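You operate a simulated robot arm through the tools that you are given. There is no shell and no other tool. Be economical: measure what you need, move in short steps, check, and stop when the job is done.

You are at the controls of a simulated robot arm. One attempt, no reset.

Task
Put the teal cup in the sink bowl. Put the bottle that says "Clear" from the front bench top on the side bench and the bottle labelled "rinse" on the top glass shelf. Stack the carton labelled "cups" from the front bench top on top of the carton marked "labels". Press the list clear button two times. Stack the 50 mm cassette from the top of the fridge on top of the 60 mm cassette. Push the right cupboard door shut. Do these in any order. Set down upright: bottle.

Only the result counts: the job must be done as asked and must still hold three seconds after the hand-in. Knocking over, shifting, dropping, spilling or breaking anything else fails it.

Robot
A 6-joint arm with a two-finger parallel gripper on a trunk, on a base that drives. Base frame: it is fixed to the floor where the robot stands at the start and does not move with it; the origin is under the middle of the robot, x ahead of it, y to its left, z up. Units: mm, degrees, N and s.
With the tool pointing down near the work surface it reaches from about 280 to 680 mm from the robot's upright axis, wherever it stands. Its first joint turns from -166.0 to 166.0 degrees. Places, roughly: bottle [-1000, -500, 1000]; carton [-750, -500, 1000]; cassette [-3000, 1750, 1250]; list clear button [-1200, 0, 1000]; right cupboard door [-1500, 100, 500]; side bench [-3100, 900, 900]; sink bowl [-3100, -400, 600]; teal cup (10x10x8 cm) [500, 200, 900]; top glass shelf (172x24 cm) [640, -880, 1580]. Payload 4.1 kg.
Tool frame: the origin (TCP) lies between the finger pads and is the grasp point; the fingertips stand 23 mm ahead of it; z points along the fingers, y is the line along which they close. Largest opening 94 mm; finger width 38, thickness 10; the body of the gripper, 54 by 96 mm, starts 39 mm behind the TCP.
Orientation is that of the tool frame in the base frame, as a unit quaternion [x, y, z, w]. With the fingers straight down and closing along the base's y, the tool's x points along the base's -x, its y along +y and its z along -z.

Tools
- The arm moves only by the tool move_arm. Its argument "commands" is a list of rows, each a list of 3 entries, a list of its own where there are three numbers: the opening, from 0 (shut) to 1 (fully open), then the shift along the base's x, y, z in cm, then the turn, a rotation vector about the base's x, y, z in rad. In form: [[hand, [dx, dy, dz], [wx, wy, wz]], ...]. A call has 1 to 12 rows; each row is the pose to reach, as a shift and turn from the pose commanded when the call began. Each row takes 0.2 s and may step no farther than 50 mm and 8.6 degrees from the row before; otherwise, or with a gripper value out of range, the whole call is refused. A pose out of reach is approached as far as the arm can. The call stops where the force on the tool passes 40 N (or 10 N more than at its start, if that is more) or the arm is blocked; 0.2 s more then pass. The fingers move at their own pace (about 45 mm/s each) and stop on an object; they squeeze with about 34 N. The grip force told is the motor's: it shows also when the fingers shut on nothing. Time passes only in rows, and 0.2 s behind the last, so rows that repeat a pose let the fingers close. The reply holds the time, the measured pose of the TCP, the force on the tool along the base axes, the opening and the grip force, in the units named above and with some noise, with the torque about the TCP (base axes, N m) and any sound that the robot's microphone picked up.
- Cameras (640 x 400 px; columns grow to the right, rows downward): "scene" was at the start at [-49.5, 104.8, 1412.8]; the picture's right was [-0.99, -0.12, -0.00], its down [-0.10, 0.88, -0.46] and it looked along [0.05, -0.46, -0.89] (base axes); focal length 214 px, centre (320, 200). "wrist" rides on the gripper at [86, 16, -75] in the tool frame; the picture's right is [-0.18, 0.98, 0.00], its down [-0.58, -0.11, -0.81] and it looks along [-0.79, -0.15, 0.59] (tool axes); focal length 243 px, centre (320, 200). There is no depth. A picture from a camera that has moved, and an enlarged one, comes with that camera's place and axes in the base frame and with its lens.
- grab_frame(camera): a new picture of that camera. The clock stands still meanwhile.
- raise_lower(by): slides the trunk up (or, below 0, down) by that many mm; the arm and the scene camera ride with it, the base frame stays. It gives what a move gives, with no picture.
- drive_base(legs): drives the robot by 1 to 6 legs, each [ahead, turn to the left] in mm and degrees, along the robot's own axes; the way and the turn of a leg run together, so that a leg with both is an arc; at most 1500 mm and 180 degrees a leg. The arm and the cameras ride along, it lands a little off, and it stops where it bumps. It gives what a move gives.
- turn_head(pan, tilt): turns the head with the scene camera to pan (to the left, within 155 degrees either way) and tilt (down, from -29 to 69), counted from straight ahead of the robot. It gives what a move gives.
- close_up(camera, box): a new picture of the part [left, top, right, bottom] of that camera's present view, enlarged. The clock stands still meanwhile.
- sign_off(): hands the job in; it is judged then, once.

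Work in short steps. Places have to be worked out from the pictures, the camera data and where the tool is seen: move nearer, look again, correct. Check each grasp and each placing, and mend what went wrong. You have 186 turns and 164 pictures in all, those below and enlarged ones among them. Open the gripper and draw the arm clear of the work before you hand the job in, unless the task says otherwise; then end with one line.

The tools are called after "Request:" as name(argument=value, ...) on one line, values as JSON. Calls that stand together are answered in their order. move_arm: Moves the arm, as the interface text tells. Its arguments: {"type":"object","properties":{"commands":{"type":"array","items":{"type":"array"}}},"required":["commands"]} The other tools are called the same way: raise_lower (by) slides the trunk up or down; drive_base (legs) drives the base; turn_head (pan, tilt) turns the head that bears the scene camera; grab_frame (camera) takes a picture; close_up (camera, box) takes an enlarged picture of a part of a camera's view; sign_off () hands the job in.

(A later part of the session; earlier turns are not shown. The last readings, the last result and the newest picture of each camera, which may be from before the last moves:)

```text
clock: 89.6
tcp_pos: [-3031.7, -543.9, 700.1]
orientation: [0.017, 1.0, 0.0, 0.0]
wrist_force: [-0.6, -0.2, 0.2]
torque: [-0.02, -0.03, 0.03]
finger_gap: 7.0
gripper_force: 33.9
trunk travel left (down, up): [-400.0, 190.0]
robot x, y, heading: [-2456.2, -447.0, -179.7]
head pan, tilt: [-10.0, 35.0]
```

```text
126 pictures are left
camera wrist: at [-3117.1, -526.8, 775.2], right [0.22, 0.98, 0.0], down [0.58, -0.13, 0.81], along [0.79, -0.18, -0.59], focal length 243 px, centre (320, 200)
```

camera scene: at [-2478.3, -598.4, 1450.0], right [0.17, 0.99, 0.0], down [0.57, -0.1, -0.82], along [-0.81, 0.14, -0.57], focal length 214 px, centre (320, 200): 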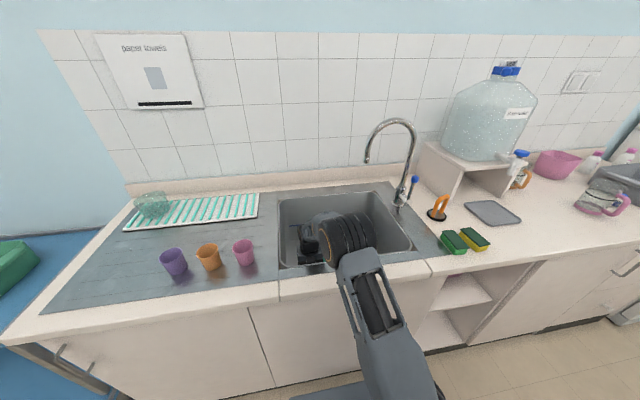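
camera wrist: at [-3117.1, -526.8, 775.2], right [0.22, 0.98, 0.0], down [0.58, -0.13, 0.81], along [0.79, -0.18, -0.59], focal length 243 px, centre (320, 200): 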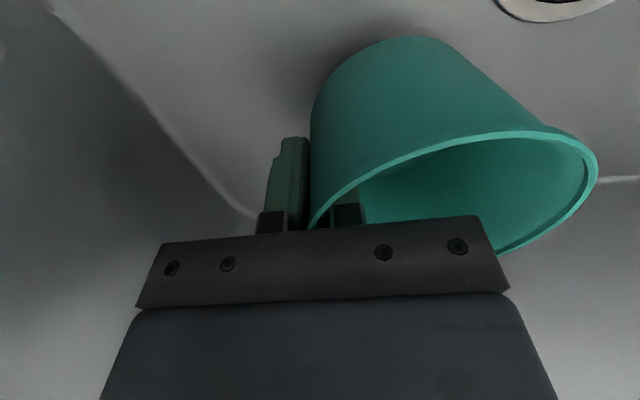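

Request:
move_arm(commands=[[0, [0, 0, -0.3], [0, 0, 0]], [0, [0, 0, -0.6], [0, 0, 0]], [0, [0, 0, -0.9], [0, 0, 0]], [0, [0, 0, -1.2], [0, 0, 0]], [0, [0, 0, -1.5], [0, 0, 0]], [0, [0, 0, -1.8], [0, 0, 0]], [0, [0, 0, -2.1], [0, 0, 0]], [0, [0, 0, -2.4], [0, 0, 0]]])

Request:
grab_frame(camera="wrist")

```text
clock: 91.4
tcp_pos: [-3032.0, -546.0, 678.8]
orientation: [0.015, 1.0, 0.001, -0.002]
wrist_force: [2.3, -4.3, 26.7]
torque: [1.85, -0.2, -0.24]
finger_gap: 8.0
gripper_force: 33.7
trunk travel left (down, up): [-400.0, 190.0]
robot x, y, heading: [-2461.7, -449.9, -179.6]
head pan, tilt: [-10.0, 35.0]
```

```text
125 pictures are left
camera wrist: at [-3116.8, -527.6, 753.9], right [0.22, 0.98, 0.0], down [0.58, -0.13, 0.8], along [0.78, -0.17, -0.6], focal length 243 px, centre (320, 200)
```

wrist: 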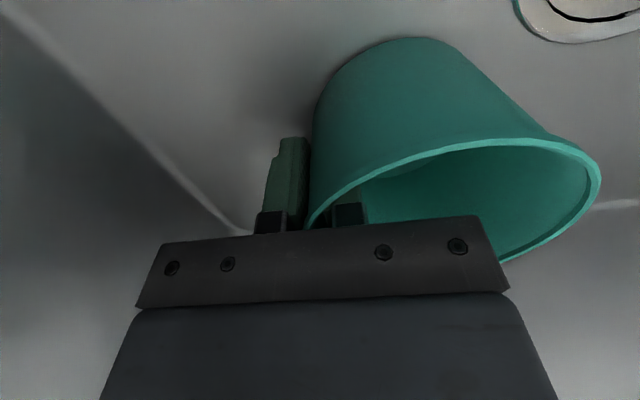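

Contact with the bowl floor. Ease up 3 mm, open, then lift out.

Request:
move_arm(commands=[[0, [0, 0, 0.3], [0, 0, 0]], [0.25, [0, 0, 0.3], [0, 0, 0]], [0.5, [0, 0, 0.3], [0, 0, 0]], [0.5, [0, 0, 0.3], [0, 0, 0]], [0.5, [0, 0, 0.3], [0, 0, 0]], [0.5, [0, 0, 3], [0, 0, 0]], [0.5, [0, 0, 6], [0, 0, 0]], [0.5, [0, 0, 10], [0, 0, 0]]])

Request:
grab_frame(camera="wrist")

```text
clock: 93.2
tcp_pos: [-3031.0, -543.3, 774.9]
orientation: [0.017, 1.0, 0.0, 0.001]
wrist_force: [0.2, -1.0, 0.2]
torque: [0.02, 0.0, 0.03]
finger_gap: 47.1
gripper_force: 0.1
trunk travel left (down, up): [-400.0, 190.0]
robot x, y, heading: [-2457.0, -449.4, -179.6]
head pan, tilt: [-10.0, 35.0]
```

```text
124 pictures are left
camera wrist: at [-3116.4, -525.2, 850.2], right [0.22, 0.98, 0.0], down [0.58, -0.13, 0.81], along [0.79, -0.17, -0.59], focal length 243 px, centre (320, 200)
```

wrist: 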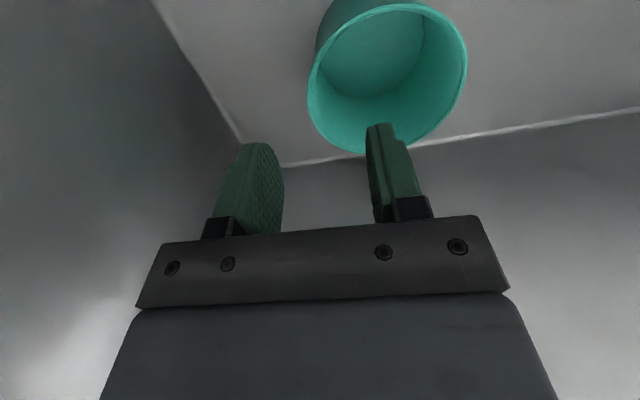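

Cup stands in the bowl. Raise and retract the arm.

Request:
move_arm(commands=[[0.5, [0, 0, 5], [0, 0, 0]], [0.5, [0, 0, 10], [0, 0, 0]], [0.5, [0, 0, 15], [0, 0, 0]], [0.5, [0, 0, 20], [0, 0, 0]], [0.7, [0, 0, 25], [0, 0, 0]], [1, [0, 0, 30], [0, 0, 0]], [1, [2, 0, 34], [0, 0, 0]], [1, [6, 0, 37], [0, 0, 0]], [1, [10, -0.4, 39.5], [0, 0, 0]], [1, [14.5, -0.8, 41], [0, 0, 0]], [1, [19, -1.2, 42], [0, 0, 0]], [1, [23.2, -1.5, 42], [0, 0, 0]]])

Request:
turn_head(pan=-10, tilt=40)

Request:
grab_frame(camera="scene")

Request:
turn_head(pan=-150, tilt=20)

Request:
close_up(camera="scene", box=[160, 110, 460, 300])

```text
clock: 95.8
tcp_pos: [-2799.4, -560.3, 1196.8]
orientation: [0.017, 1.0, 0.0, 0.0]
wrist_force: [-1.6, -0.2, 0.2]
torque: [0.0, -0.01, -0.01]
finger_gap: 93.7
gripper_force: 0.1
trunk travel left (down, up): [-400.0, 190.0]
robot x, y, heading: [-2455.0, -447.5, -179.7]
head pan, tilt: [-10.0, 35.0]
```

```text
clock: 96.4
tcp_pos: [-2799.8, -562.1, 1196.1]
orientation: [0.018, 1.0, 0.0, 0.0]
wrist_force: [-0.7, 0.0, 0.2]
torque: [-0.01, 0.01, -0.02]
finger_gap: 94.0
gripper_force: 0.1
trunk travel left (down, up): [-400.0, 190.0]
robot x, y, heading: [-2456.0, -450.9, -179.4]
head pan, tilt: [-10.0, 40.0]
```

```text
123 pictures are left
camera scene: at [-2475.2, -598.9, 1442.5], right [0.17, 0.99, 0.0], down [0.63, -0.11, -0.77], along [-0.76, 0.13, -0.64], focal length 214 px, centre (320, 200)
```

scene: 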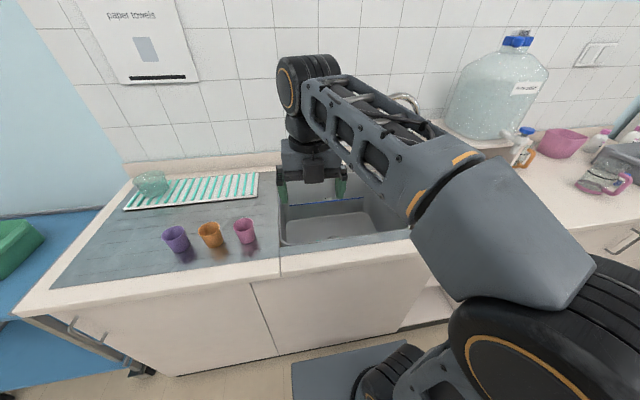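

```text
clock: 98.7
tcp_pos: [-2800.8, -561.5, 1197.5]
orientation: [0.017, 1.0, 0.0, 0.0]
wrist_force: [-0.1, -1.4, -0.4]
torque: [0.0, -0.02, 0.0]
finger_gap: 93.8
gripper_force: 0.0
trunk travel left (down, up): [-400.0, 190.0]
robot x, y, heading: [-2456.5, -448.0, -179.7]
head pan, tilt: [-150.0, 20.0]
```

```text
2.11 times, centred on (310, 205) of scene
camera zoom: at [-2311.0, -566.3, 1473.8], right [0.5, -0.86, 0.0], down [-0.3, -0.17, -0.94], along [0.81, 0.47, -0.34], focal length 452 px, centre (341, 190)
```

zoom: 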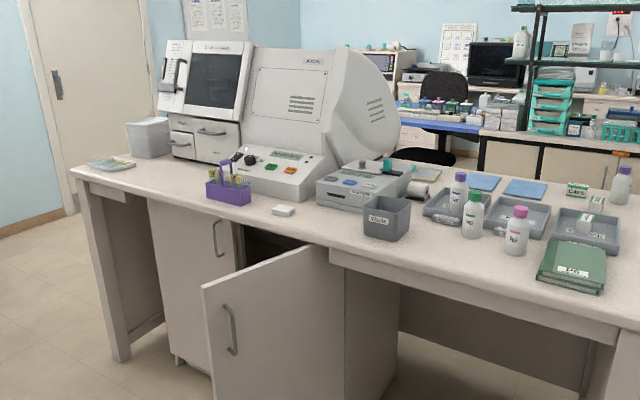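

Cup job done. Now zoom on the bottles, cartons and machine panel to read labels.

Request:
close_up(camera="scene", box=[350, 170, 460, 240])

Request:
close_up(camera="scene", box=[240, 160, 350, 230])

```text
5.71 times, centred on (405, 205) of scene
camera zoom: at [-2311.0, -566.3, 1473.8], right [0.5, -0.86, 0.0], down [-0.3, -0.17, -0.94], along [0.81, 0.47, -0.34], focal length 1226 px, centre (-166, 171)
```

zoom: 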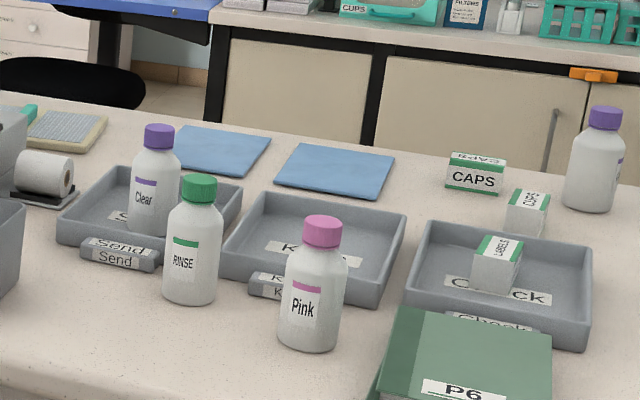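

```text
5.71 times, centred on (295, 195) of scene
camera zoom: at [-2311.0, -566.3, 1473.8], right [0.5, -0.86, 0.0], down [-0.3, -0.17, -0.94], along [0.81, 0.47, -0.34], focal length 1226 px, centre (463, 229)
```

zoom: 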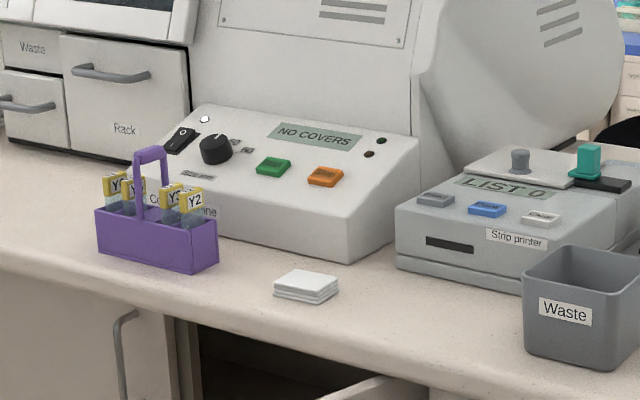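

Labels: Clear (purple, in Send tray), Rinse (green), cartons Caps/Cups/Labels; strip printer with three buttons. I back off, turn round to face the island.

Request:
drive_base(legs=[[-300, 0], [0, 179.7]])

Request:
turn_head(pan=0, tilt=35)

Request:
grab_frame(camera="scene")

```text
clock: 108.1
tcp_pos: [-1806.8, -336.4, 1197.7]
orientation: [1.0, -0.017, 0.0, 0.0]
wrist_force: [0.5, 0.1, 0.2]
torque: [0.01, 0.0, 0.04]
finger_gap: 94.3
gripper_force: 0.1
trunk travel left (down, up): [-400.0, 190.0]
robot x, y, heading: [-2151.6, -451.1, 0.2]
head pan, tilt: [-150.0, 20.0]
```

```text
clock: 110.4
tcp_pos: [-1808.1, -335.1, 1198.0]
orientation: [1.0, -0.016, 0.001, 0.0]
wrist_force: [0.9, 0.3, -0.1]
torque: [0.03, 0.05, 0.0]
finger_gap: 93.9
gripper_force: 0.2
trunk travel left (down, up): [-400.0, 190.0]
robot x, y, heading: [-2157.0, -449.9, 0.3]
head pan, tilt: [0.0, 35.0]
```

```text
119 pictures are left
camera scene: at [-2122.7, -279.4, 1450.0], right [0.0, -1.0, 0.0], down [-0.57, 0.0, -0.82], along [0.82, 0.0, -0.57], focal length 214 px, centre (320, 200)
```

scene: 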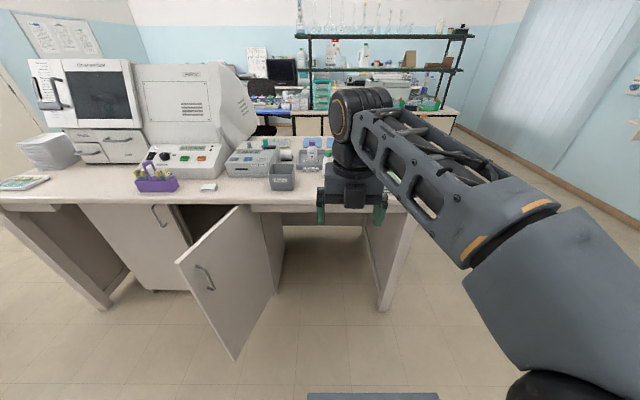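

The door is open ~70° with hinge ≈(−1300,70) and free edge ≈(−1648,197), outer face towards −y. I drive to about (−1880,−230) facing it and lower the trunk.

Request:
drive_base(legs=[[0, 38.2], [354, 0], [0, 11.5]])

Request:
raise_lower(by=-300)

Request:
turn_head(pan=5, tilt=25)

Request:
grab_frame(camera="scene")

```text
clock: 115.2
tcp_pos: [-1740.1, 107.5, 1197.8]
orientation: [0.914, 0.405, 0.0, 0.001]
wrist_force: [-0.2, -0.6, -0.3]
torque: [0.0, -0.03, 0.02]
finger_gap: 94.0
gripper_force: 0.0
trunk travel left (down, up): [-400.0, 190.0]
robot x, y, heading: [-1878.9, -229.1, 49.8]
head pan, tilt: [0.0, 35.0]
```

```text
clock: 118.2
tcp_pos: [-1740.8, 106.7, 897.2]
orientation: [0.914, 0.405, 0.0, -0.001]
wrist_force: [-0.1, 0.3, 0.8]
torque: [0.01, 0.05, 0.03]
finger_gap: 93.9
gripper_force: 0.2
trunk travel left (down, up): [-100.0, 490.0]
robot x, y, heading: [-1879.0, -228.4, 49.9]
head pan, tilt: [0.0, 35.0]
```

```text
clock: 119.0
tcp_pos: [-1740.0, 107.5, 898.0]
orientation: [0.915, 0.404, 0.0, 0.0]
wrist_force: [0.3, -0.5, -0.3]
torque: [0.03, 0.02, 0.0]
finger_gap: 93.9
gripper_force: 0.1
trunk travel left (down, up): [-100.0, 490.0]
robot x, y, heading: [-1877.1, -225.7, 49.7]
head pan, tilt: [5.0, 25.0]
```

```text
118 pictures are left
camera scene: at [-1988.1, -90.2, 1165.7], right [0.82, -0.57, 0.0], down [-0.24, -0.35, -0.91], along [0.52, 0.74, -0.42], focal length 214 px, centre (320, 200)
```

scene: 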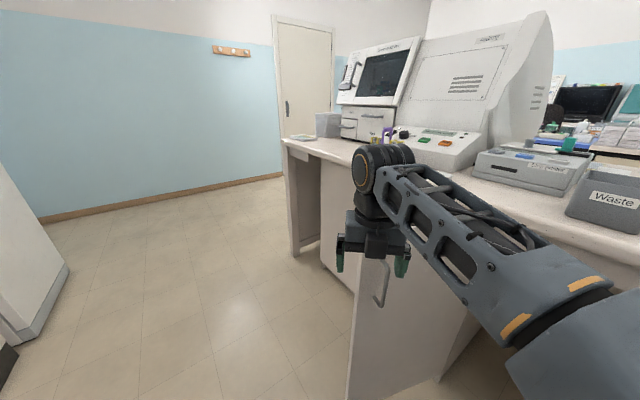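

I back up 110 mm for room, then pitch the tool to horizontal (closed fingers) while lowering to z≈600 on the −y side of the door.

Request:
drive_base(legs=[[-110, 0]])

Request:
move_arm(commands=[[0.5, [1, 0, -1], [0.11, -0.0914, 0]], [0, [2, 0, -3], [0.22, -0.1828, 0]], [0, [3, 0, -5], [0.33, -0.2742, 0]], [0, [4, 0, -8], [0.44, -0.3656, 0]], [0, [5, 0, -11], [0.55, -0.457, 0]], [0, [6, 0, -14], [0.66, -0.5484, 0]], [0, [7, 0, -17], [0.77, -0.6398, 0]], [0, [8, 0, -20], [0.88, -0.7312, 0]], [0, [9, 0, -23], [0.99, -0.8226, 0]], [0, [10, 0, -26], [1.1, -0.914, 0]], [0, [10, 0, -29], [1.21, -1.0054, 0]]])

Request:
grab_frame(camera="scene")

Request:
grab_frame(camera="wrist")

```text
clock: 120.2
tcp_pos: [-1811.3, 23.1, 898.5]
orientation: [0.914, 0.405, 0.001, 0.0]
wrist_force: [-0.3, -0.2, 0.3]
torque: [0.0, -0.01, 0.0]
finger_gap: 94.1
gripper_force: 0.0
trunk travel left (down, up): [-100.0, 490.0]
robot x, y, heading: [-1946.5, -311.8, 50.3]
head pan, tilt: [5.0, 25.0]
```

```text
clock: 122.6
tcp_pos: [-1697.6, 89.0, 581.3]
orientation: [0.646, 0.283, 0.636, -0.313]
wrist_force: [-0.5, -0.3, 0.5]
torque: [-0.02, -0.01, 0.02]
finger_gap: 0.0
gripper_force: 34.9
out of reach, approached as far as the arm can: row 7, 8, 9, 10, 11
trunk travel left (down, up): [-100.0, 490.0]
robot x, y, heading: [-1946.0, -313.5, 49.7]
head pan, tilt: [5.0, 25.0]
```

```text
117 pictures are left
camera scene: at [-2059.1, -175.1, 1166.0], right [0.82, -0.57, 0.0], down [-0.24, -0.35, -0.91], along [0.52, 0.74, -0.42], focal length 214 px, centre (320, 200)
```

scene: 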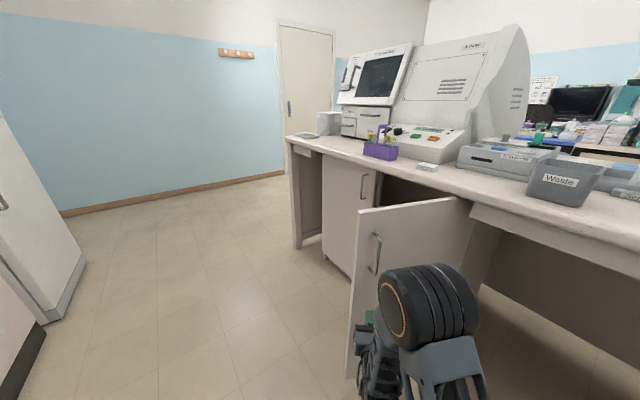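

```text
116 pictures are left
camera wrist: at [-1730.9, 17.1, 667.1], right [0.75, -0.63, -0.23], down [-0.62, -0.53, -0.58], along [0.24, 0.57, -0.78], focal length 243 px, centre (320, 200)
```

wrist: 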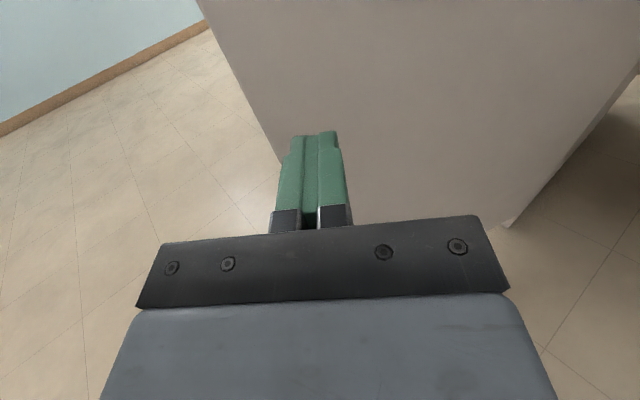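

Tool is horizontal beside the door's free edge. Shift ~60 mm to the right (towards the hinge) so the fingertips will hit the panel.

Request:
move_arm(commands=[[0, [3, -1, 1], [0, 0, 0]], [0, [6, -1, 2], [0, 0, 0]]])

Request:
grab_frame(camera="wrist")

```text
clock: 123.2
tcp_pos: [-1690.7, 97.3, 595.3]
orientation: [0.647, 0.283, 0.636, -0.311]
wrist_force: [0.0, -0.5, -0.2]
torque: [0.01, 0.01, -0.01]
finger_gap: 0.0
gripper_force: 34.2
out of reach, approached as far as the arm can: row 1, 2
trunk travel left (down, up): [-100.0, 490.0]
robot x, y, heading: [-1948.3, -311.2, 49.8]
head pan, tilt: [5.0, 25.0]
```

```text
115 pictures are left
camera wrist: at [-1724.6, 27.3, 681.5], right [0.74, -0.63, -0.23], down [-0.62, -0.53, -0.58], along [0.24, 0.57, -0.78], focal length 243 px, centre (320, 200)
```

wrist: 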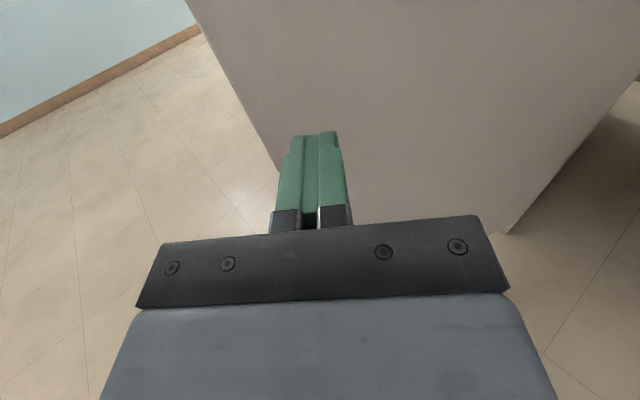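

Request:
move_arm(commands=[[0, [0.5, 4, -1.5], [0, 0, 0]], [0, [1, 7.5, -2.8], [0, 0, 0]]])

Request:
grab_frame(camera="wrist")

Request:
grab_frame(camera="scene")

```text
clock: 123.8
tcp_pos: [-1681.1, 172.3, 570.1]
orientation: [0.646, 0.285, 0.635, -0.315]
wrist_force: [0.0, -0.1, 1.6]
torque: [-0.01, -0.01, 0.0]
finger_gap: 0.1
gripper_force: 34.1
trunk travel left (down, up): [-100.0, 490.0]
robot x, y, heading: [-1951.4, -313.3, 50.0]
head pan, tilt: [5.0, 25.0]
```

```text
114 pictures are left
camera wrist: at [-1713.0, 101.4, 655.0], right [0.75, -0.62, -0.23], down [-0.62, -0.53, -0.58], along [0.24, 0.57, -0.78], focal length 243 px, centre (320, 200)
```

wrist: 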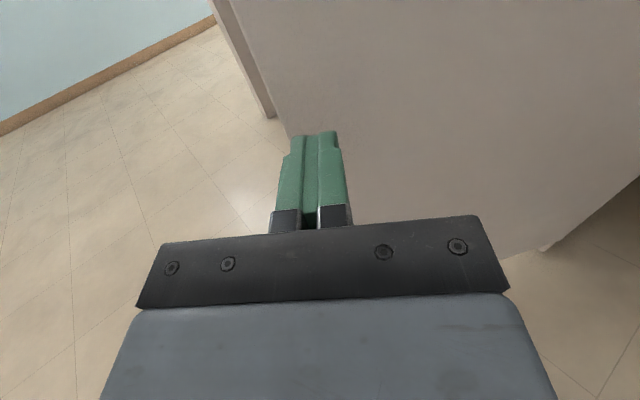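

```text
113 pictures are left
camera scene: at [-2058.8, -174.6, 1165.8], right [0.82, -0.57, 0.0], down [-0.24, -0.35, -0.91], along [0.52, 0.74, -0.42], focal length 214 px, centre (320, 200)
```

scene: 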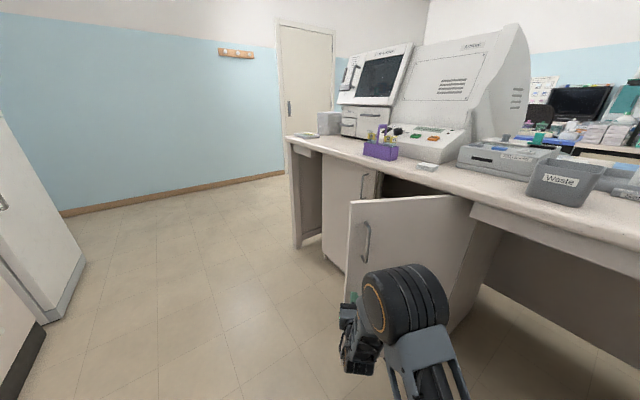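

The door is already moving easily. Follow its arc with the fingertips.

Request:
move_arm(commands=[[0, [2.3, 3.2, 0.5], [0, 0, 0]], [0, [4.6, 6.5, 1], [0, 0, 0]], [0, [7, 8.6, 1.5], [0, 0, 0]], [0, [9.4, 10.8, 2], [0, 0, 0]], [0, [11.9, 12.6, 2], [0, 0, 0]], [0, [14.4, 14.4, 2], [0, 0, 0]], [0, [17, 15.9, 2], [0, 0, 0]], [0, [19.6, 17.4, 2], [0, 0, 0]]])

Request:
grab_frame(camera="scene")

Request:
grab_frame(camera="wrist")

```text
clock: 125.6
tcp_pos: [-1495.2, 364.7, 592.9]
orientation: [0.652, 0.277, 0.637, -0.305]
wrist_force: [-0.1, -0.3, 0.3]
torque: [-0.01, 0.02, -0.01]
finger_gap: 0.0
gripper_force: 33.8
out of reach, approached as far as the arm can: row 4, 5, 6, 7, 8
trunk travel left (down, up): [-100.0, 490.0]
robot x, y, heading: [-1952.1, -311.8, 49.9]
head pan, tilt: [5.0, 25.0]
```

```text
112 pictures are left
camera scene: at [-2058.9, -174.3, 1165.8], right [0.82, -0.57, 0.0], down [-0.24, -0.35, -0.91], along [0.52, 0.74, -0.42], focal length 214 px, centre (320, 200)
```

scene: 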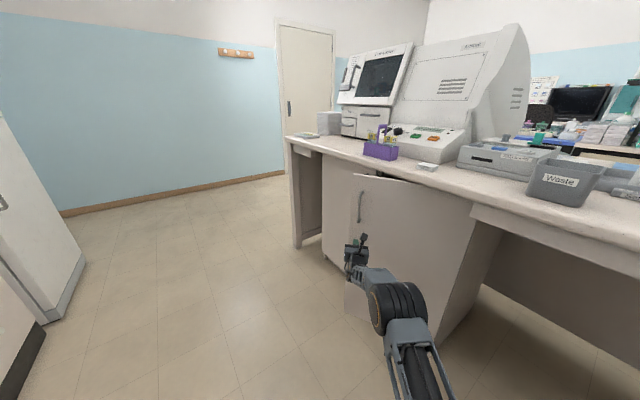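

```text
111 pictures are left
camera wrist: at [-1528.5, 294.6, 680.2], right [0.73, -0.64, -0.23], down [-0.63, -0.52, -0.57], along [0.25, 0.56, -0.79], focal length 243 px, centre (320, 200)
```

wrist: 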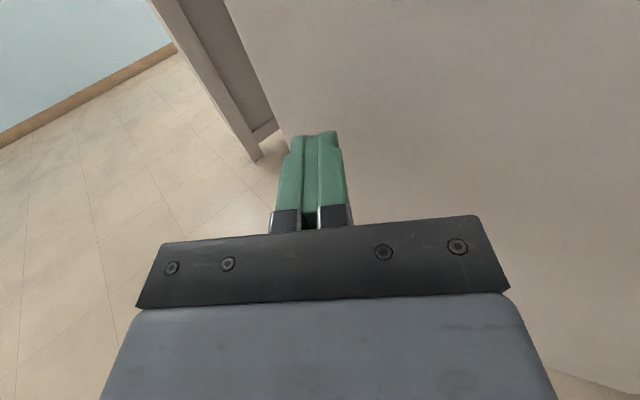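

Door is ~30° from shut, arm at full reach. Retract, reposition the base further to the left, and finish the push.

Request:
move_arm(commands=[[0, [-2.6, -3.9, 0], [0, 0, 0]], [0, [-5.2, -7.8, 0], [0, 0, 0]], [0, [-7.8, -11.7, 0], [0, 0, 0]], [0, [-10.4, -15.6, 0], [0, 0, 0]], [0, [-13, -19.5, 0], [0, 0, 0]], [0, [-15.6, -23.4, 0], [0, 0, 0]], [0, [-17.6, -26.4, 0], [0, 0, 0]]])

Request:
drive_base(legs=[[0, 40], [412, 0], [0, -70]])

Request:
grab_frame(camera="scene")

Request:
grab_frame(camera="wrist")

```text
clock: 127.2
tcp_pos: [-1688.4, 108.2, 590.5]
orientation: [0.647, 0.284, 0.635, -0.313]
wrist_force: [-0.9, 0.4, -0.6]
torque: [0.02, -0.01, 0.01]
finger_gap: 0.0
gripper_force: 34.2
out of reach, approached as far as the arm can: row 1, 2, 3, 4, 5, 6, 7
trunk travel left (down, up): [-100.0, 490.0]
robot x, y, heading: [-1948.9, -313.2, 50.0]
head pan, tilt: [5.0, 25.0]
```

```text
clock: 134.6
tcp_pos: [-1525.6, 343.5, 591.9]
orientation: [0.696, 0.118, 0.692, -0.149]
wrist_force: [-0.5, -0.5, 0.0]
torque: [0.02, -0.01, 0.0]
finger_gap: 0.0
gripper_force: 34.1
trunk travel left (down, up): [-100.0, 490.0]
robot x, y, heading: [-1953.0, 94.2, 22.3]
head pan, tilt: [5.0, 25.0]
```

```text
110 pictures are left
camera scene: at [-1985.9, 268.3, 1165.8], right [0.45, -0.89, 0.0], down [-0.38, -0.19, -0.91], along [0.81, 0.41, -0.42], focal length 214 px, centre (320, 200)
```

scene: 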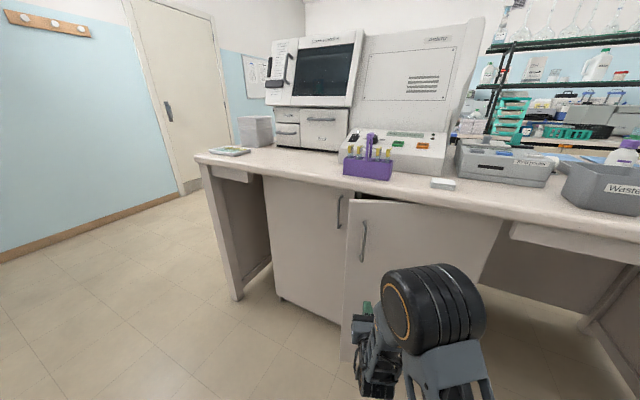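

```text
109 pictures are left
camera wrist: at [-1586.8, 295.7, 677.5], right [0.36, -0.9, -0.23], down [-0.8, -0.17, -0.58], along [0.48, 0.39, -0.78], focal length 243 px, centre (320, 200)
```

wrist: 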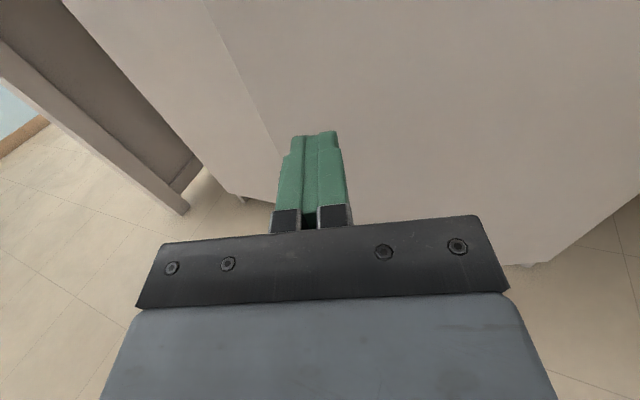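

Push straight +x until contact resistance.

Request:
move_arm(commands=[[0, [4, 0.3, 0], [0, 0, 0]], [0, [8, 0.6, 0], [0, 0, 0]], [0, [11, 1, 0], [0, 0, 0]], [0, [13, 1, 0], [0, 0, 0]], [0, [15, 1, 0], [0, 0, 0]], [0, [16.5, 1, 0], [0, 0, 0]], [0, [18, 1, 0], [0, 0, 0]], [0, [19, 1, 0], [0, 0, 0]], [0, [20, 1, 0], [0, 0, 0]], [0, [21, 1, 0], [0, 0, 0]]])

Request:
grab_frame(camera="scene")

```text
clock: 136.8
tcp_pos: [-1343.9, 415.3, 598.6]
orientation: [0.702, 0.099, 0.693, -0.129]
wrist_force: [-0.9, 0.7, 0.2]
torque: [-0.01, -0.02, -0.02]
finger_gap: 0.3
gripper_force: 33.8
out of reach, approached as far as the arm can: row 1, 2, 3, 4, 5, 6, 7, 8, 9, 10
trunk travel left (down, up): [-100.0, 490.0]
robot x, y, heading: [-1953.0, 96.0, 22.1]
head pan, tilt: [5.0, 25.0]
```

```text
108 pictures are left
camera scene: at [-1985.9, 268.3, 1165.8], right [0.45, -0.89, 0.0], down [-0.38, -0.19, -0.91], along [0.81, 0.41, -0.42], focal length 214 px, centre (320, 200)
```

scene: 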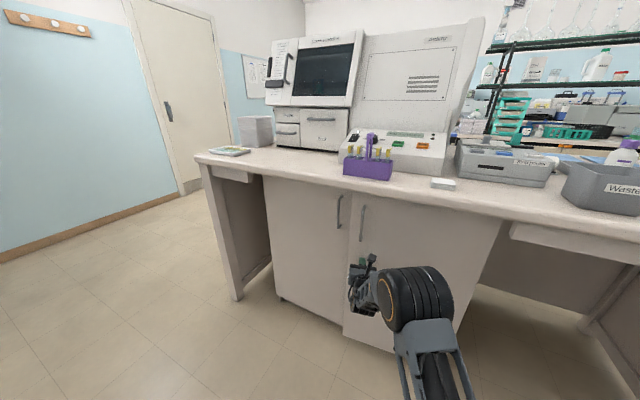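

Nearly shut. Push a little more and zoom.

Request:
move_arm(commands=[[0, [1, -1, 0], [0, 0, 0]], [0, [2, -2, 0], [0, 0, 0]], [0, [3, -3, 0], [0, 0, 0]], [0, [4, -3, 0], [0, 0, 0]], [0, [5, -3, 0], [0, 0, 0]]])

Request:
close_up(camera="scene", box=[250, 170, 510, 350])

```text
clock: 138.0
tcp_pos: [-1301.6, 410.6, 602.7]
orientation: [0.705, 0.09, 0.693, -0.119]
wrist_force: [0.0, 0.1, -0.5]
torque: [0.01, 0.01, 0.01]
finger_gap: 0.0
gripper_force: 33.9
out of reach, approached as far as the arm can: row 1, 2, 3, 4, 5
trunk travel left (down, up): [-100.0, 490.0]
robot x, y, heading: [-1952.9, 94.8, 22.1]
head pan, tilt: [5.0, 25.0]
```

```text
2.22 times, centred on (380, 260) of scene
camera zoom: at [-1986.0, 268.3, 1165.8], right [0.45, -0.89, 0.0], down [-0.38, -0.19, -0.91], along [0.81, 0.41, -0.42], focal length 477 px, centre (187, 67)
```

zoom: 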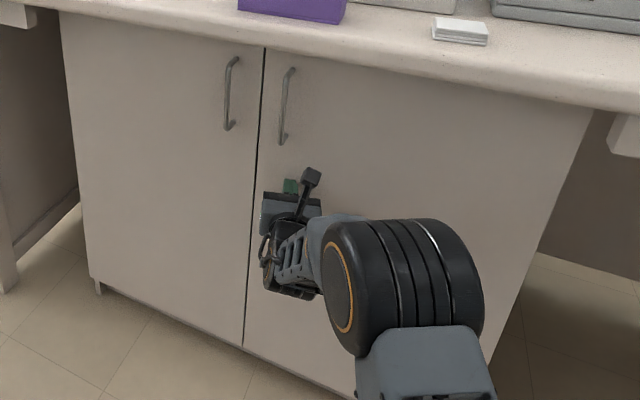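

Looks flush; press on a bit more to feel the stop.

Request:
move_arm(commands=[[0, [0.5, -0.5, 0], [0, 0, 0]], [0, [1, -1, 0], [0, 0, 0]], [0, [1.5, -1.5, 0], [0, 0, 0]], [0, [2, -2, 0], [0, 0, 0]], [0, [2.5, -2, 0], [0, 0, 0]], [0, [3, -2, 0], [0, 0, 0]], [0, [3.5, -2, 0], [0, 0, 0]]])

Request:
close_up(camera="scene", box=[250, 170, 510, 350])

```text
clock: 139.2
tcp_pos: [-1292.7, 416.4, 606.2]
orientation: [0.704, 0.091, 0.694, -0.118]
wrist_force: [-24.2, -10.7, 6.5]
torque: [0.16, -0.6, -0.31]
finger_gap: 0.0
gripper_force: 34.0
out of reach, approached as far as the arm can: row 1, 2, 3, 4, 5, 6
trunk travel left (down, up): [-100.0, 490.0]
robot x, y, heading: [-1954.8, 88.9, 22.2]
head pan, tilt: [5.0, 25.0]
stopped in row 6: the force on the tool passed its limit at 62 N (the readings are from after the stop); the commanded pose is now the measured one
```

```text
2.22 times, centred on (380, 260) of scene
camera zoom: at [-1989.0, 267.1, 1166.0], right [0.46, -0.89, 0.0], down [-0.37, -0.19, -0.91], along [0.81, 0.41, -0.42], focal length 477 px, centre (187, 67)
```

zoom: 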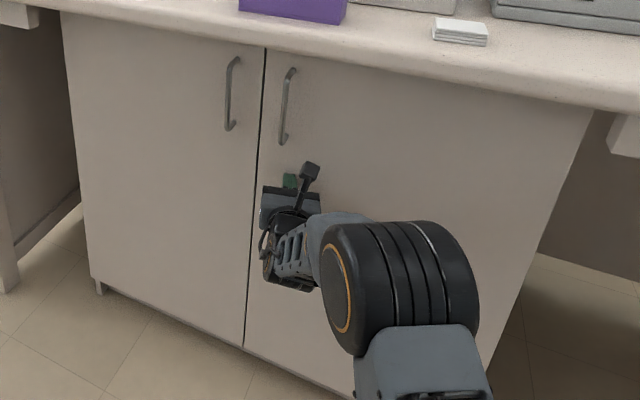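

Door shut against its stop. Retract the arm.

Request:
move_arm(commands=[[0, [-4, -1.2, 0], [0, 0, 0]], [0, [-8, -2.4, 0], [0, 0, 0]], [0, [-12, -3.6, 0], [0, 0, 0]], [0, [-16, -4.8, 0], [0, 0, 0]], [0, [-20, -6, 0], [0, 0, 0]], [0, [-23.5, -7.2, 0], [0, 0, 0]]])

Request:
close_up(camera="scene", box=[250, 110, 640, 350])

```text
clock: 140.6
tcp_pos: [-1527.3, 342.2, 604.5]
orientation: [0.706, 0.091, 0.692, -0.118]
wrist_force: [-0.1, 0.0, -0.2]
torque: [0.0, 0.01, -0.02]
finger_gap: 0.1
gripper_force: 34.0
trunk travel left (down, up): [-100.0, 490.0]
robot x, y, heading: [-1950.9, 93.0, 22.2]
head pan, tilt: [5.0, 25.0]
```

```text
1.64 times, centred on (445, 230) of scene
camera zoom: at [-1986.4, 268.1, 1165.7], right [0.46, -0.89, 0.0], down [-0.38, -0.19, -0.91], along [0.81, 0.41, -0.42], focal length 352 px, centre (115, 151)
```

zoom: 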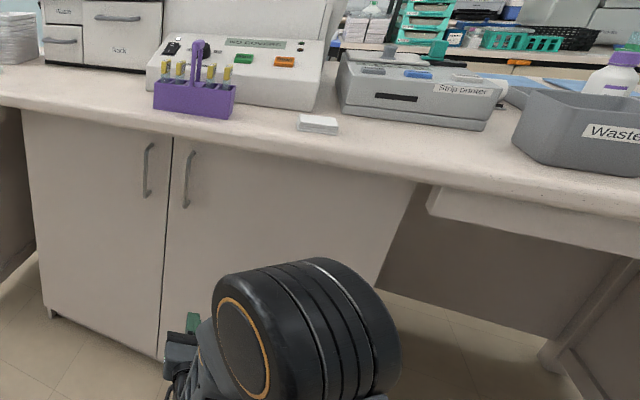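

Door done. Raise the trunk 400 mm, return the tool to pointing down, and read the printer buttons.

Request:
raise_lower(by=400)

Request:
move_arm(commands=[[0, [-0.7, -0.4, 1], [-0.0417, 0.1365, 0]], [0, [-1.4, -0.9, 2], [-0.0834, 0.273, 0]], [0, [-2.1, -1.3, 3], [-0.1251, 0.4095, 0]], [0, [-2.8, -1.8, 5], [-0.1668, 0.546, 0]], [0, [-3.5, -2.2, 7], [-0.2085, 0.6825, 0]], [0, [-4.2, -2.7, 9], [-0.2502, 0.819, 0]], [0, [-4.9, -3.1, 11], [-0.2919, 0.9555, 0]], [0, [-5.6, -3.6, 13], [-0.3336, 1.092, 0]], [0, [-6.3, -4.0, 15], [-0.3753, 1.2285, 0]], [0, [-7, -4.5, 17], [-0.417, 1.365, 0]], [0, [-7.8, -4.9, 19], [-0.4587, 1.5015, 0]]])

Request:
turn_head(pan=-35, tilt=30)

Request:
grab_frame(camera="scene")

```text
clock: 144.4
tcp_pos: [-1526.4, 342.7, 1003.9]
orientation: [0.706, 0.091, 0.692, -0.12]
wrist_force: [-0.3, 0.4, 0.1]
torque: [-0.02, 0.01, -0.01]
finger_gap: 0.1
gripper_force: 34.2
trunk travel left (down, up): [-500.0, 90.0]
robot x, y, heading: [-1953.2, 93.8, 22.3]
head pan, tilt: [5.0, 25.0]
```

```text
clock: 146.8
tcp_pos: [-1604.2, 293.6, 1194.4]
orientation: [0.992, 0.127, -0.008, 0.001]
wrist_force: [-0.6, -0.4, 1.0]
torque: [-0.01, 0.02, -0.02]
finger_gap: 0.0
gripper_force: 33.7
trunk travel left (down, up): [-500.0, 90.0]
robot x, y, heading: [-1953.6, 92.5, 22.2]
head pan, tilt: [5.0, 25.0]
```

```text
clock: 147.9
tcp_pos: [-1605.2, 295.2, 1192.8]
orientation: [0.992, 0.128, -0.006, 0.001]
wrist_force: [0.7, -0.5, 0.9]
torque: [-0.01, -0.02, 0.02]
finger_gap: 0.1
gripper_force: 33.5
trunk travel left (down, up): [-500.0, 90.0]
robot x, y, heading: [-1955.0, 90.9, 21.8]
head pan, tilt: [-35.0, 30.0]
```

```text
104 pictures are left
camera scene: at [-1980.4, 206.0, 1557.8], right [-0.22, -0.97, 0.0], down [-0.49, 0.11, -0.87], along [0.84, -0.19, -0.5], focal length 214 px, centre (320, 200)
```

scene: 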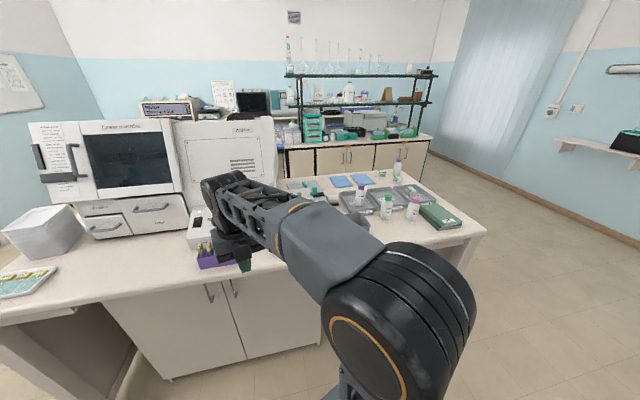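

Arm blocks the view; reposition near (−1700,−60), heading about −30°.

Request:
drive_base(legs=[[0, -53], [295, 0]])

Request:
turn_head(pan=40, tilt=35)

Request:
grab_frame(camera="scene")

Request:
close_up(camera="scene", box=[280, 140, 440, 240])

```text
clock: 152.3
tcp_pos: [-1335.1, -231.2, 1194.6]
orientation: [0.941, -0.339, -0.006, -0.003]
wrist_force: [-0.3, -0.9, 1.1]
torque: [0.01, -0.01, 0.02]
finger_gap: 0.0
gripper_force: 34.0
trunk travel left (down, up): [-500.0, 90.0]
robot x, y, heading: [-1705.2, -64.5, -32.1]
head pan, tilt: [-35.0, 30.0]
```

```text
clock: 153.8
tcp_pos: [-1335.5, -230.6, 1193.8]
orientation: [0.941, -0.339, -0.006, -0.003]
wrist_force: [0.5, -0.3, 0.2]
torque: [-0.01, -0.03, 0.0]
finger_gap: 0.0
gripper_force: 34.0
trunk travel left (down, up): [-500.0, 90.0]
robot x, y, heading: [-1703.1, -65.1, -32.0]
head pan, tilt: [40.0, 35.0]
```

```text
103 pictures are left
camera scene: at [-1574.7, 121.8, 1550.0], right [0.14, -0.99, 0.0], down [-0.57, -0.08, -0.82], along [0.81, 0.11, -0.57], focal length 214 px, centre (320, 200)
```

scene: 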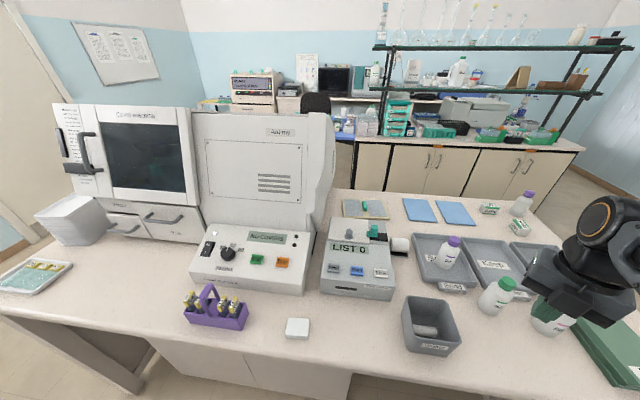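

```text
4.00 times, centred on (360, 190) of scene
camera zoom: at [-1574.7, 121.8, 1550.0], right [0.14, -0.99, 0.0], down [-0.57, -0.08, -0.82], along [0.81, 0.11, -0.57], focal length 858 px, centre (160, 240)
```

zoom: 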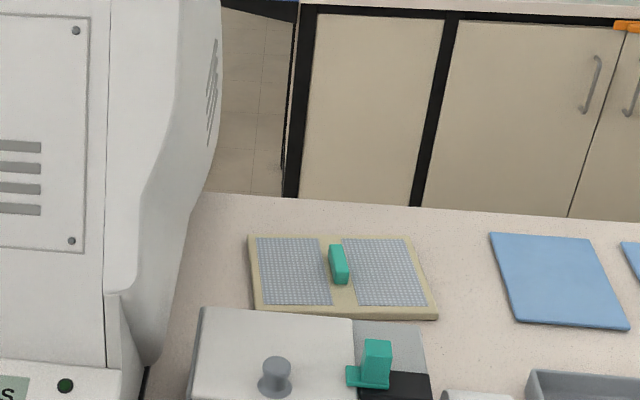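

Good view. Zoom on the printer and the bottles.

Request:
close_up(camera="scene", box=[310, 235, 400, 305])

Request:
close_up(camera="scene", box=[400, 190, 600, 320])

```text
5.71 times, centred on (355, 270) of scene
camera zoom: at [-1574.7, 121.8, 1550.0], right [0.14, -0.99, 0.0], down [-0.57, -0.08, -0.82], along [0.81, 0.11, -0.57], focal length 1226 px, centre (120, -200)
```

zoom: 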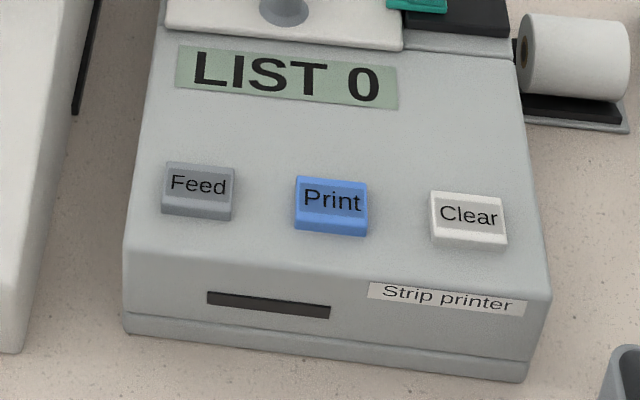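

```text
3.08 times, centred on (500, 255) of scene
camera zoom: at [-1574.7, 121.8, 1550.0], right [0.14, -0.99, 0.0], down [-0.57, -0.08, -0.82], along [0.81, 0.11, -0.57], focal length 660 px, centre (-234, 31)
```

zoom: 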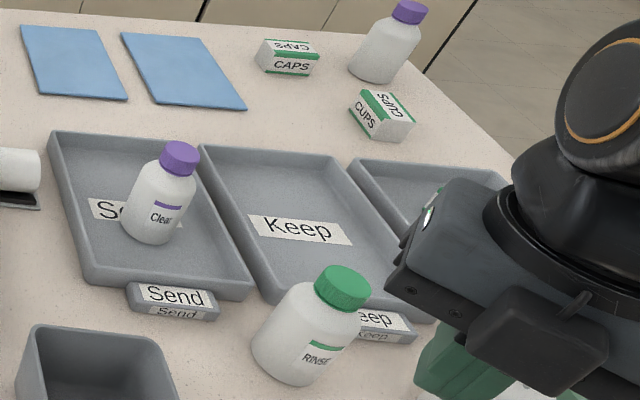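

Clear button triangulates to about (−1160, 0, 1020). Move closed fingers above it, turning the tool so the camera sits on the −y side.

Request:
move_arm(commands=[[0, [2.5, 3.3, -1.2], [0, 0, -0.1257]], [0, [5, 6.6, -2.4], [0, 0, -0.2514]], [0, [7.5, 9.9, -3.6], [0, 0, -0.377]], [0, [10, 13.2, -4.8], [0, 0, -0.5027]], [0, [12.5, 16.5, -6], [0, 0, -0.6284]], [0, [15, 19.8, -7.7], [0, 0, -0.754]], [0, [17.5, 23.1, -9.4], [0, 0, -0.8797]]])

Request:
grab_frame(camera="wrist")

Request:
close_up(camera="scene", box=[290, 205, 430, 305])

```text
clock: 155.4
tcp_pos: [-1159.7, 0.8, 1099.7]
orientation: [0.707, -0.707, -0.004, -0.005]
wrist_force: [0.6, -0.6, -0.1]
torque: [-0.02, -0.01, -0.03]
finger_gap: 0.0
gripper_force: 34.1
trunk travel left (down, up): [-500.0, 90.0]
robot x, y, heading: [-1706.2, -59.8, -32.1]
head pan, tilt: [40.0, 35.0]
```

```text
99 pictures are left
camera wrist: at [-1176.2, -87.0, 1173.3], right [-0.98, 0.19, 0.0], down [0.11, 0.57, 0.81], along [0.15, 0.8, -0.58], focal length 243 px, centre (320, 200)
```

wrist: 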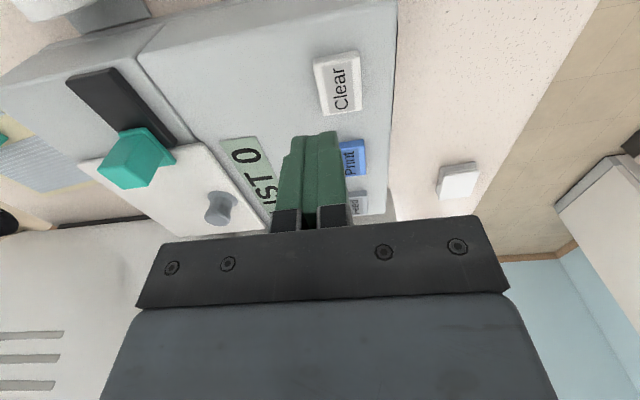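

```text
4.00 times, centred on (360, 255) of scene
camera zoom: at [-1574.2, 122.3, 1549.9], right [0.14, -0.99, 0.0], down [-0.57, -0.08, -0.82], along [0.81, 0.11, -0.57], focal length 858 px, centre (160, -20)
```

zoom: 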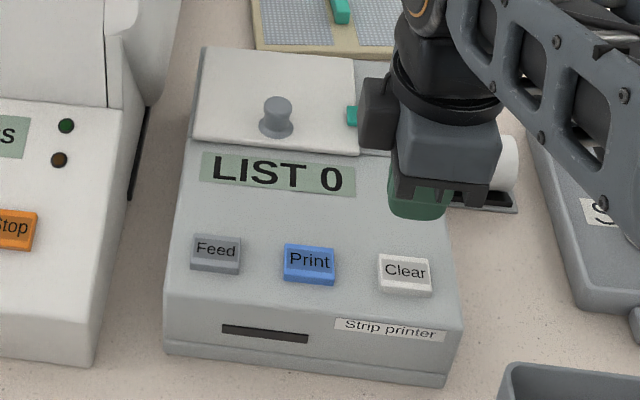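

Refined button centre ≈(−1168,−2,1019). Descend to just above, then check.

Request:
move_arm(commands=[[0, [-0.8, -0.3, -2], [0, 0, 0]], [0, [-0.8, -0.3, -4.3], [0, 0, 0]]])

Request:
grab_frame(camera="wrist")

Request:
close_up(camera="scene", box=[290, 205, 430, 305])

```text
clock: 156.0
tcp_pos: [-1170.0, -0.8, 1056.9]
orientation: [-0.707, 0.707, 0.004, 0.005]
wrist_force: [0.4, -0.4, 0.6]
torque: [0.0, 0.01, 0.0]
finger_gap: 0.0
gripper_force: 33.8
trunk travel left (down, up): [-500.0, 90.0]
robot x, y, heading: [-1702.2, -67.8, -32.1]
head pan, tilt: [40.0, 35.0]
```

```text
97 pictures are left
camera wrist: at [-1185.0, -89.7, 1131.3], right [-0.98, 0.18, 0.0], down [0.11, 0.57, 0.81], along [0.15, 0.8, -0.58], focal length 243 px, centre (320, 200)
```

wrist: 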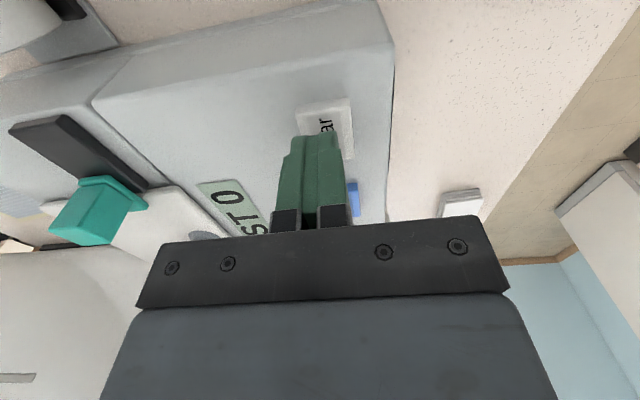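

```text
4.00 times, centred on (360, 255) of scene
camera zoom: at [-1574.4, 122.1, 1549.9], right [0.14, -0.99, 0.0], down [-0.57, -0.08, -0.82], along [0.81, 0.11, -0.57], focal length 858 px, centre (160, -20)
```

zoom: 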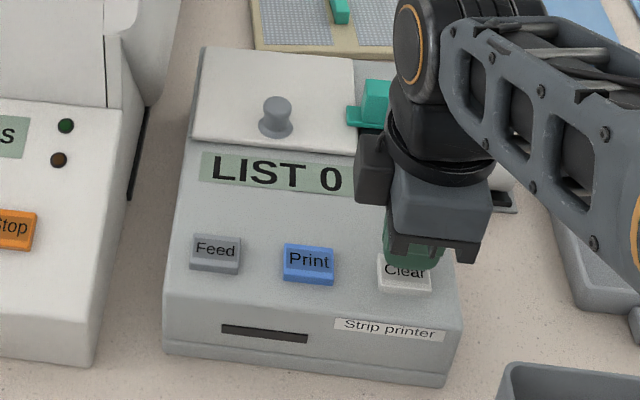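

Aligned. Press down in 2 mm steps.

Request:
move_arm(commands=[[0, [0.1, 0.1, -1.0], [0, 0, 0]], [0, [0.1, 0.1, -1.3], [0, 0, 0]], [0, [0.1, 0.1, -1.5], [0, 0, 0]], [0, [0.1, 0.1, -1.7], [0, 0, 0]], [0, [0.1, 0.1, -1.9], [0, 0, 0]]])

Request:
close_up(camera="scene", box=[290, 205, 430, 305])

```text
clock: 157.2
tcp_pos: [-1169.2, -1.5, 1041.1]
orientation: [0.708, -0.706, -0.002, -0.007]
wrist_force: [4.2, 2.2, 28.9]
torque: [-0.36, -0.06, 0.01]
finger_gap: 0.1
gripper_force: 34.0
trunk travel left (down, up): [-500.0, 90.0]
robot x, y, heading: [-1705.5, -66.1, -32.0]
head pan, tilt: [40.0, 35.0]
heard: click
```

```text
4.00 times, centred on (360, 255) of scene
camera zoom: at [-1576.3, 122.1, 1550.4], right [0.14, -0.99, 0.0], down [-0.57, -0.08, -0.82], along [0.81, 0.11, -0.57], focal length 858 px, centre (160, -20)
```

zoom: 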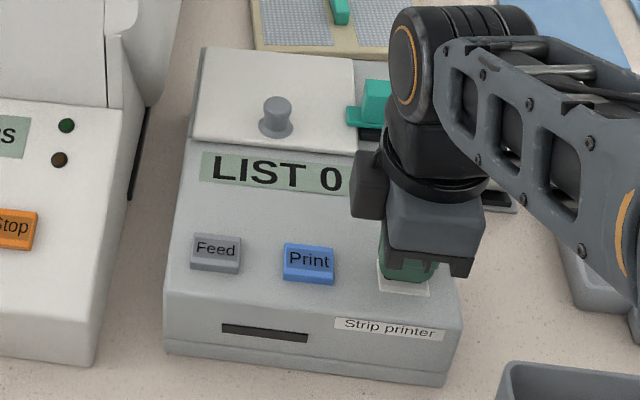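

One click. Lift fully, then press a second time the same way.

Request:
move_arm(commands=[[0, [0, 0, 1], [0, 0, 0]], [0, [0, 0, 2.5], [0, 0, 0]], [0, [0, 0, 2.5], [0, 0, 0]], [0, [0, 0, 2.5], [0, 0, 0]]])

Request:
move_arm(commands=[[0, [0, 0, -1.3], [0, 0, 0]], [0, [0, 0, -1.8], [0, 0, 0]], [0, [0, 0, -2.1], [0, 0, 0]], [0, [0, 0, -2.3], [0, 0, 0]], [0, [0, 0, -2.5], [0, 0, 0]]])

```text
clock: 158.2
tcp_pos: [-1168.5, 0.3, 1063.3]
orientation: [0.707, -0.707, -0.004, -0.005]
wrist_force: [0.4, -0.7, -1.0]
torque: [0.01, -0.01, 0.02]
finger_gap: 0.1
gripper_force: 34.1
trunk travel left (down, up): [-500.0, 90.0]
robot x, y, heading: [-1700.7, -69.0, -32.1]
head pan, tilt: [40.0, 35.0]
```

```text
clock: 159.4
tcp_pos: [-1167.4, -1.3, 1040.5]
orientation: [0.708, -0.706, -0.002, -0.008]
wrist_force: [1.2, 4.3, 30.3]
torque: [-0.35, -0.03, -0.05]
finger_gap: 0.2
gripper_force: 33.7
trunk travel left (down, up): [-500.0, 90.0]
robot x, y, heading: [-1702.8, -63.1, -32.3]
head pan, tilt: [40.0, 35.0]
heard: click
```

Two presses done. Lift, draw the tool in line ahead of the robot, then reposition to about (−1660,−230) facing the bottles.

Request:
move_arm(commands=[[0, [0, 0, 5], [0, 0, 0]], [0, [0, 0, 10], [0, 0, 0]], [0, [-1, -1, 14.5], [0, 0, 0]], [0.3, [-3.6, -5, 15], [0, 0, 0]], [0.6, [-6.2, -9, 15], [0, 0, 0]], [1, [-8.8, -13, 15], [0, 0, 0]], [1, [-11.4, -17, 15], [0, 0, 0]], [1, [-14, -21, 15], [0, 0, 0]], [1, [-17, -24.5, 15], [0, 0, 0]], [1, [-19.6, -27.6, 15], [0, 0, 0]]])

Request:
drive_base(legs=[[0, -43], [170, 0], [0, 75]])

Request:
turn_head(pan=-20, tilt=35)

Request:
grab_frame(camera="scene")

```text
clock: 161.6
tcp_pos: [-1363.3, -278.9, 1187.3]
orientation: [0.708, -0.706, -0.004, -0.006]
wrist_force: [-0.1, 0.2, 0.8]
torque: [0.0, 0.01, -0.02]
finger_gap: 94.1
gripper_force: 0.1
trunk travel left (down, up): [-500.0, 90.0]
robot x, y, heading: [-1701.9, -65.3, -31.9]
head pan, tilt: [40.0, 35.0]
```

```text
clock: 168.2
tcp_pos: [-1256.6, -226.4, 1188.6]
orientation: [0.875, -0.484, -0.004, -0.003]
wrist_force: [0.0, -0.6, 0.8]
torque: [0.02, -0.02, 0.0]
finger_gap: 93.7
gripper_force: 0.1
trunk travel left (down, up): [-500.0, 90.0]
robot x, y, heading: [-1655.9, -227.1, 0.3]
head pan, tilt: [40.0, 35.0]
```

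```text
clock: 169.5
tcp_pos: [-1256.5, -226.5, 1188.4]
orientation: [0.875, -0.483, -0.005, -0.004]
wrist_force: [0.2, -0.6, -0.4]
torque: [-0.02, 0.01, 0.02]
finger_gap: 93.9
gripper_force: 0.0
trunk travel left (down, up): [-500.0, 90.0]
robot x, y, heading: [-1656.5, -226.1, 0.2]
head pan, tilt: [-20.0, 35.0]
```

```text
94 pictures are left
camera scene: at [-1632.2, -88.6, 1550.0], right [-0.34, -0.94, 0.0], down [-0.54, 0.19, -0.82], along [0.77, -0.28, -0.57], focal length 214 px, centre (320, 200)
```

scene: 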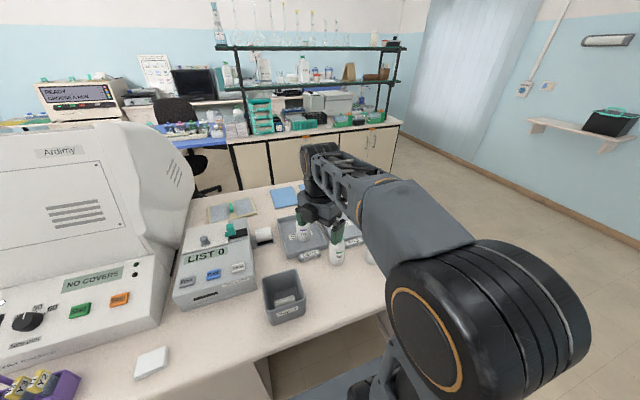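

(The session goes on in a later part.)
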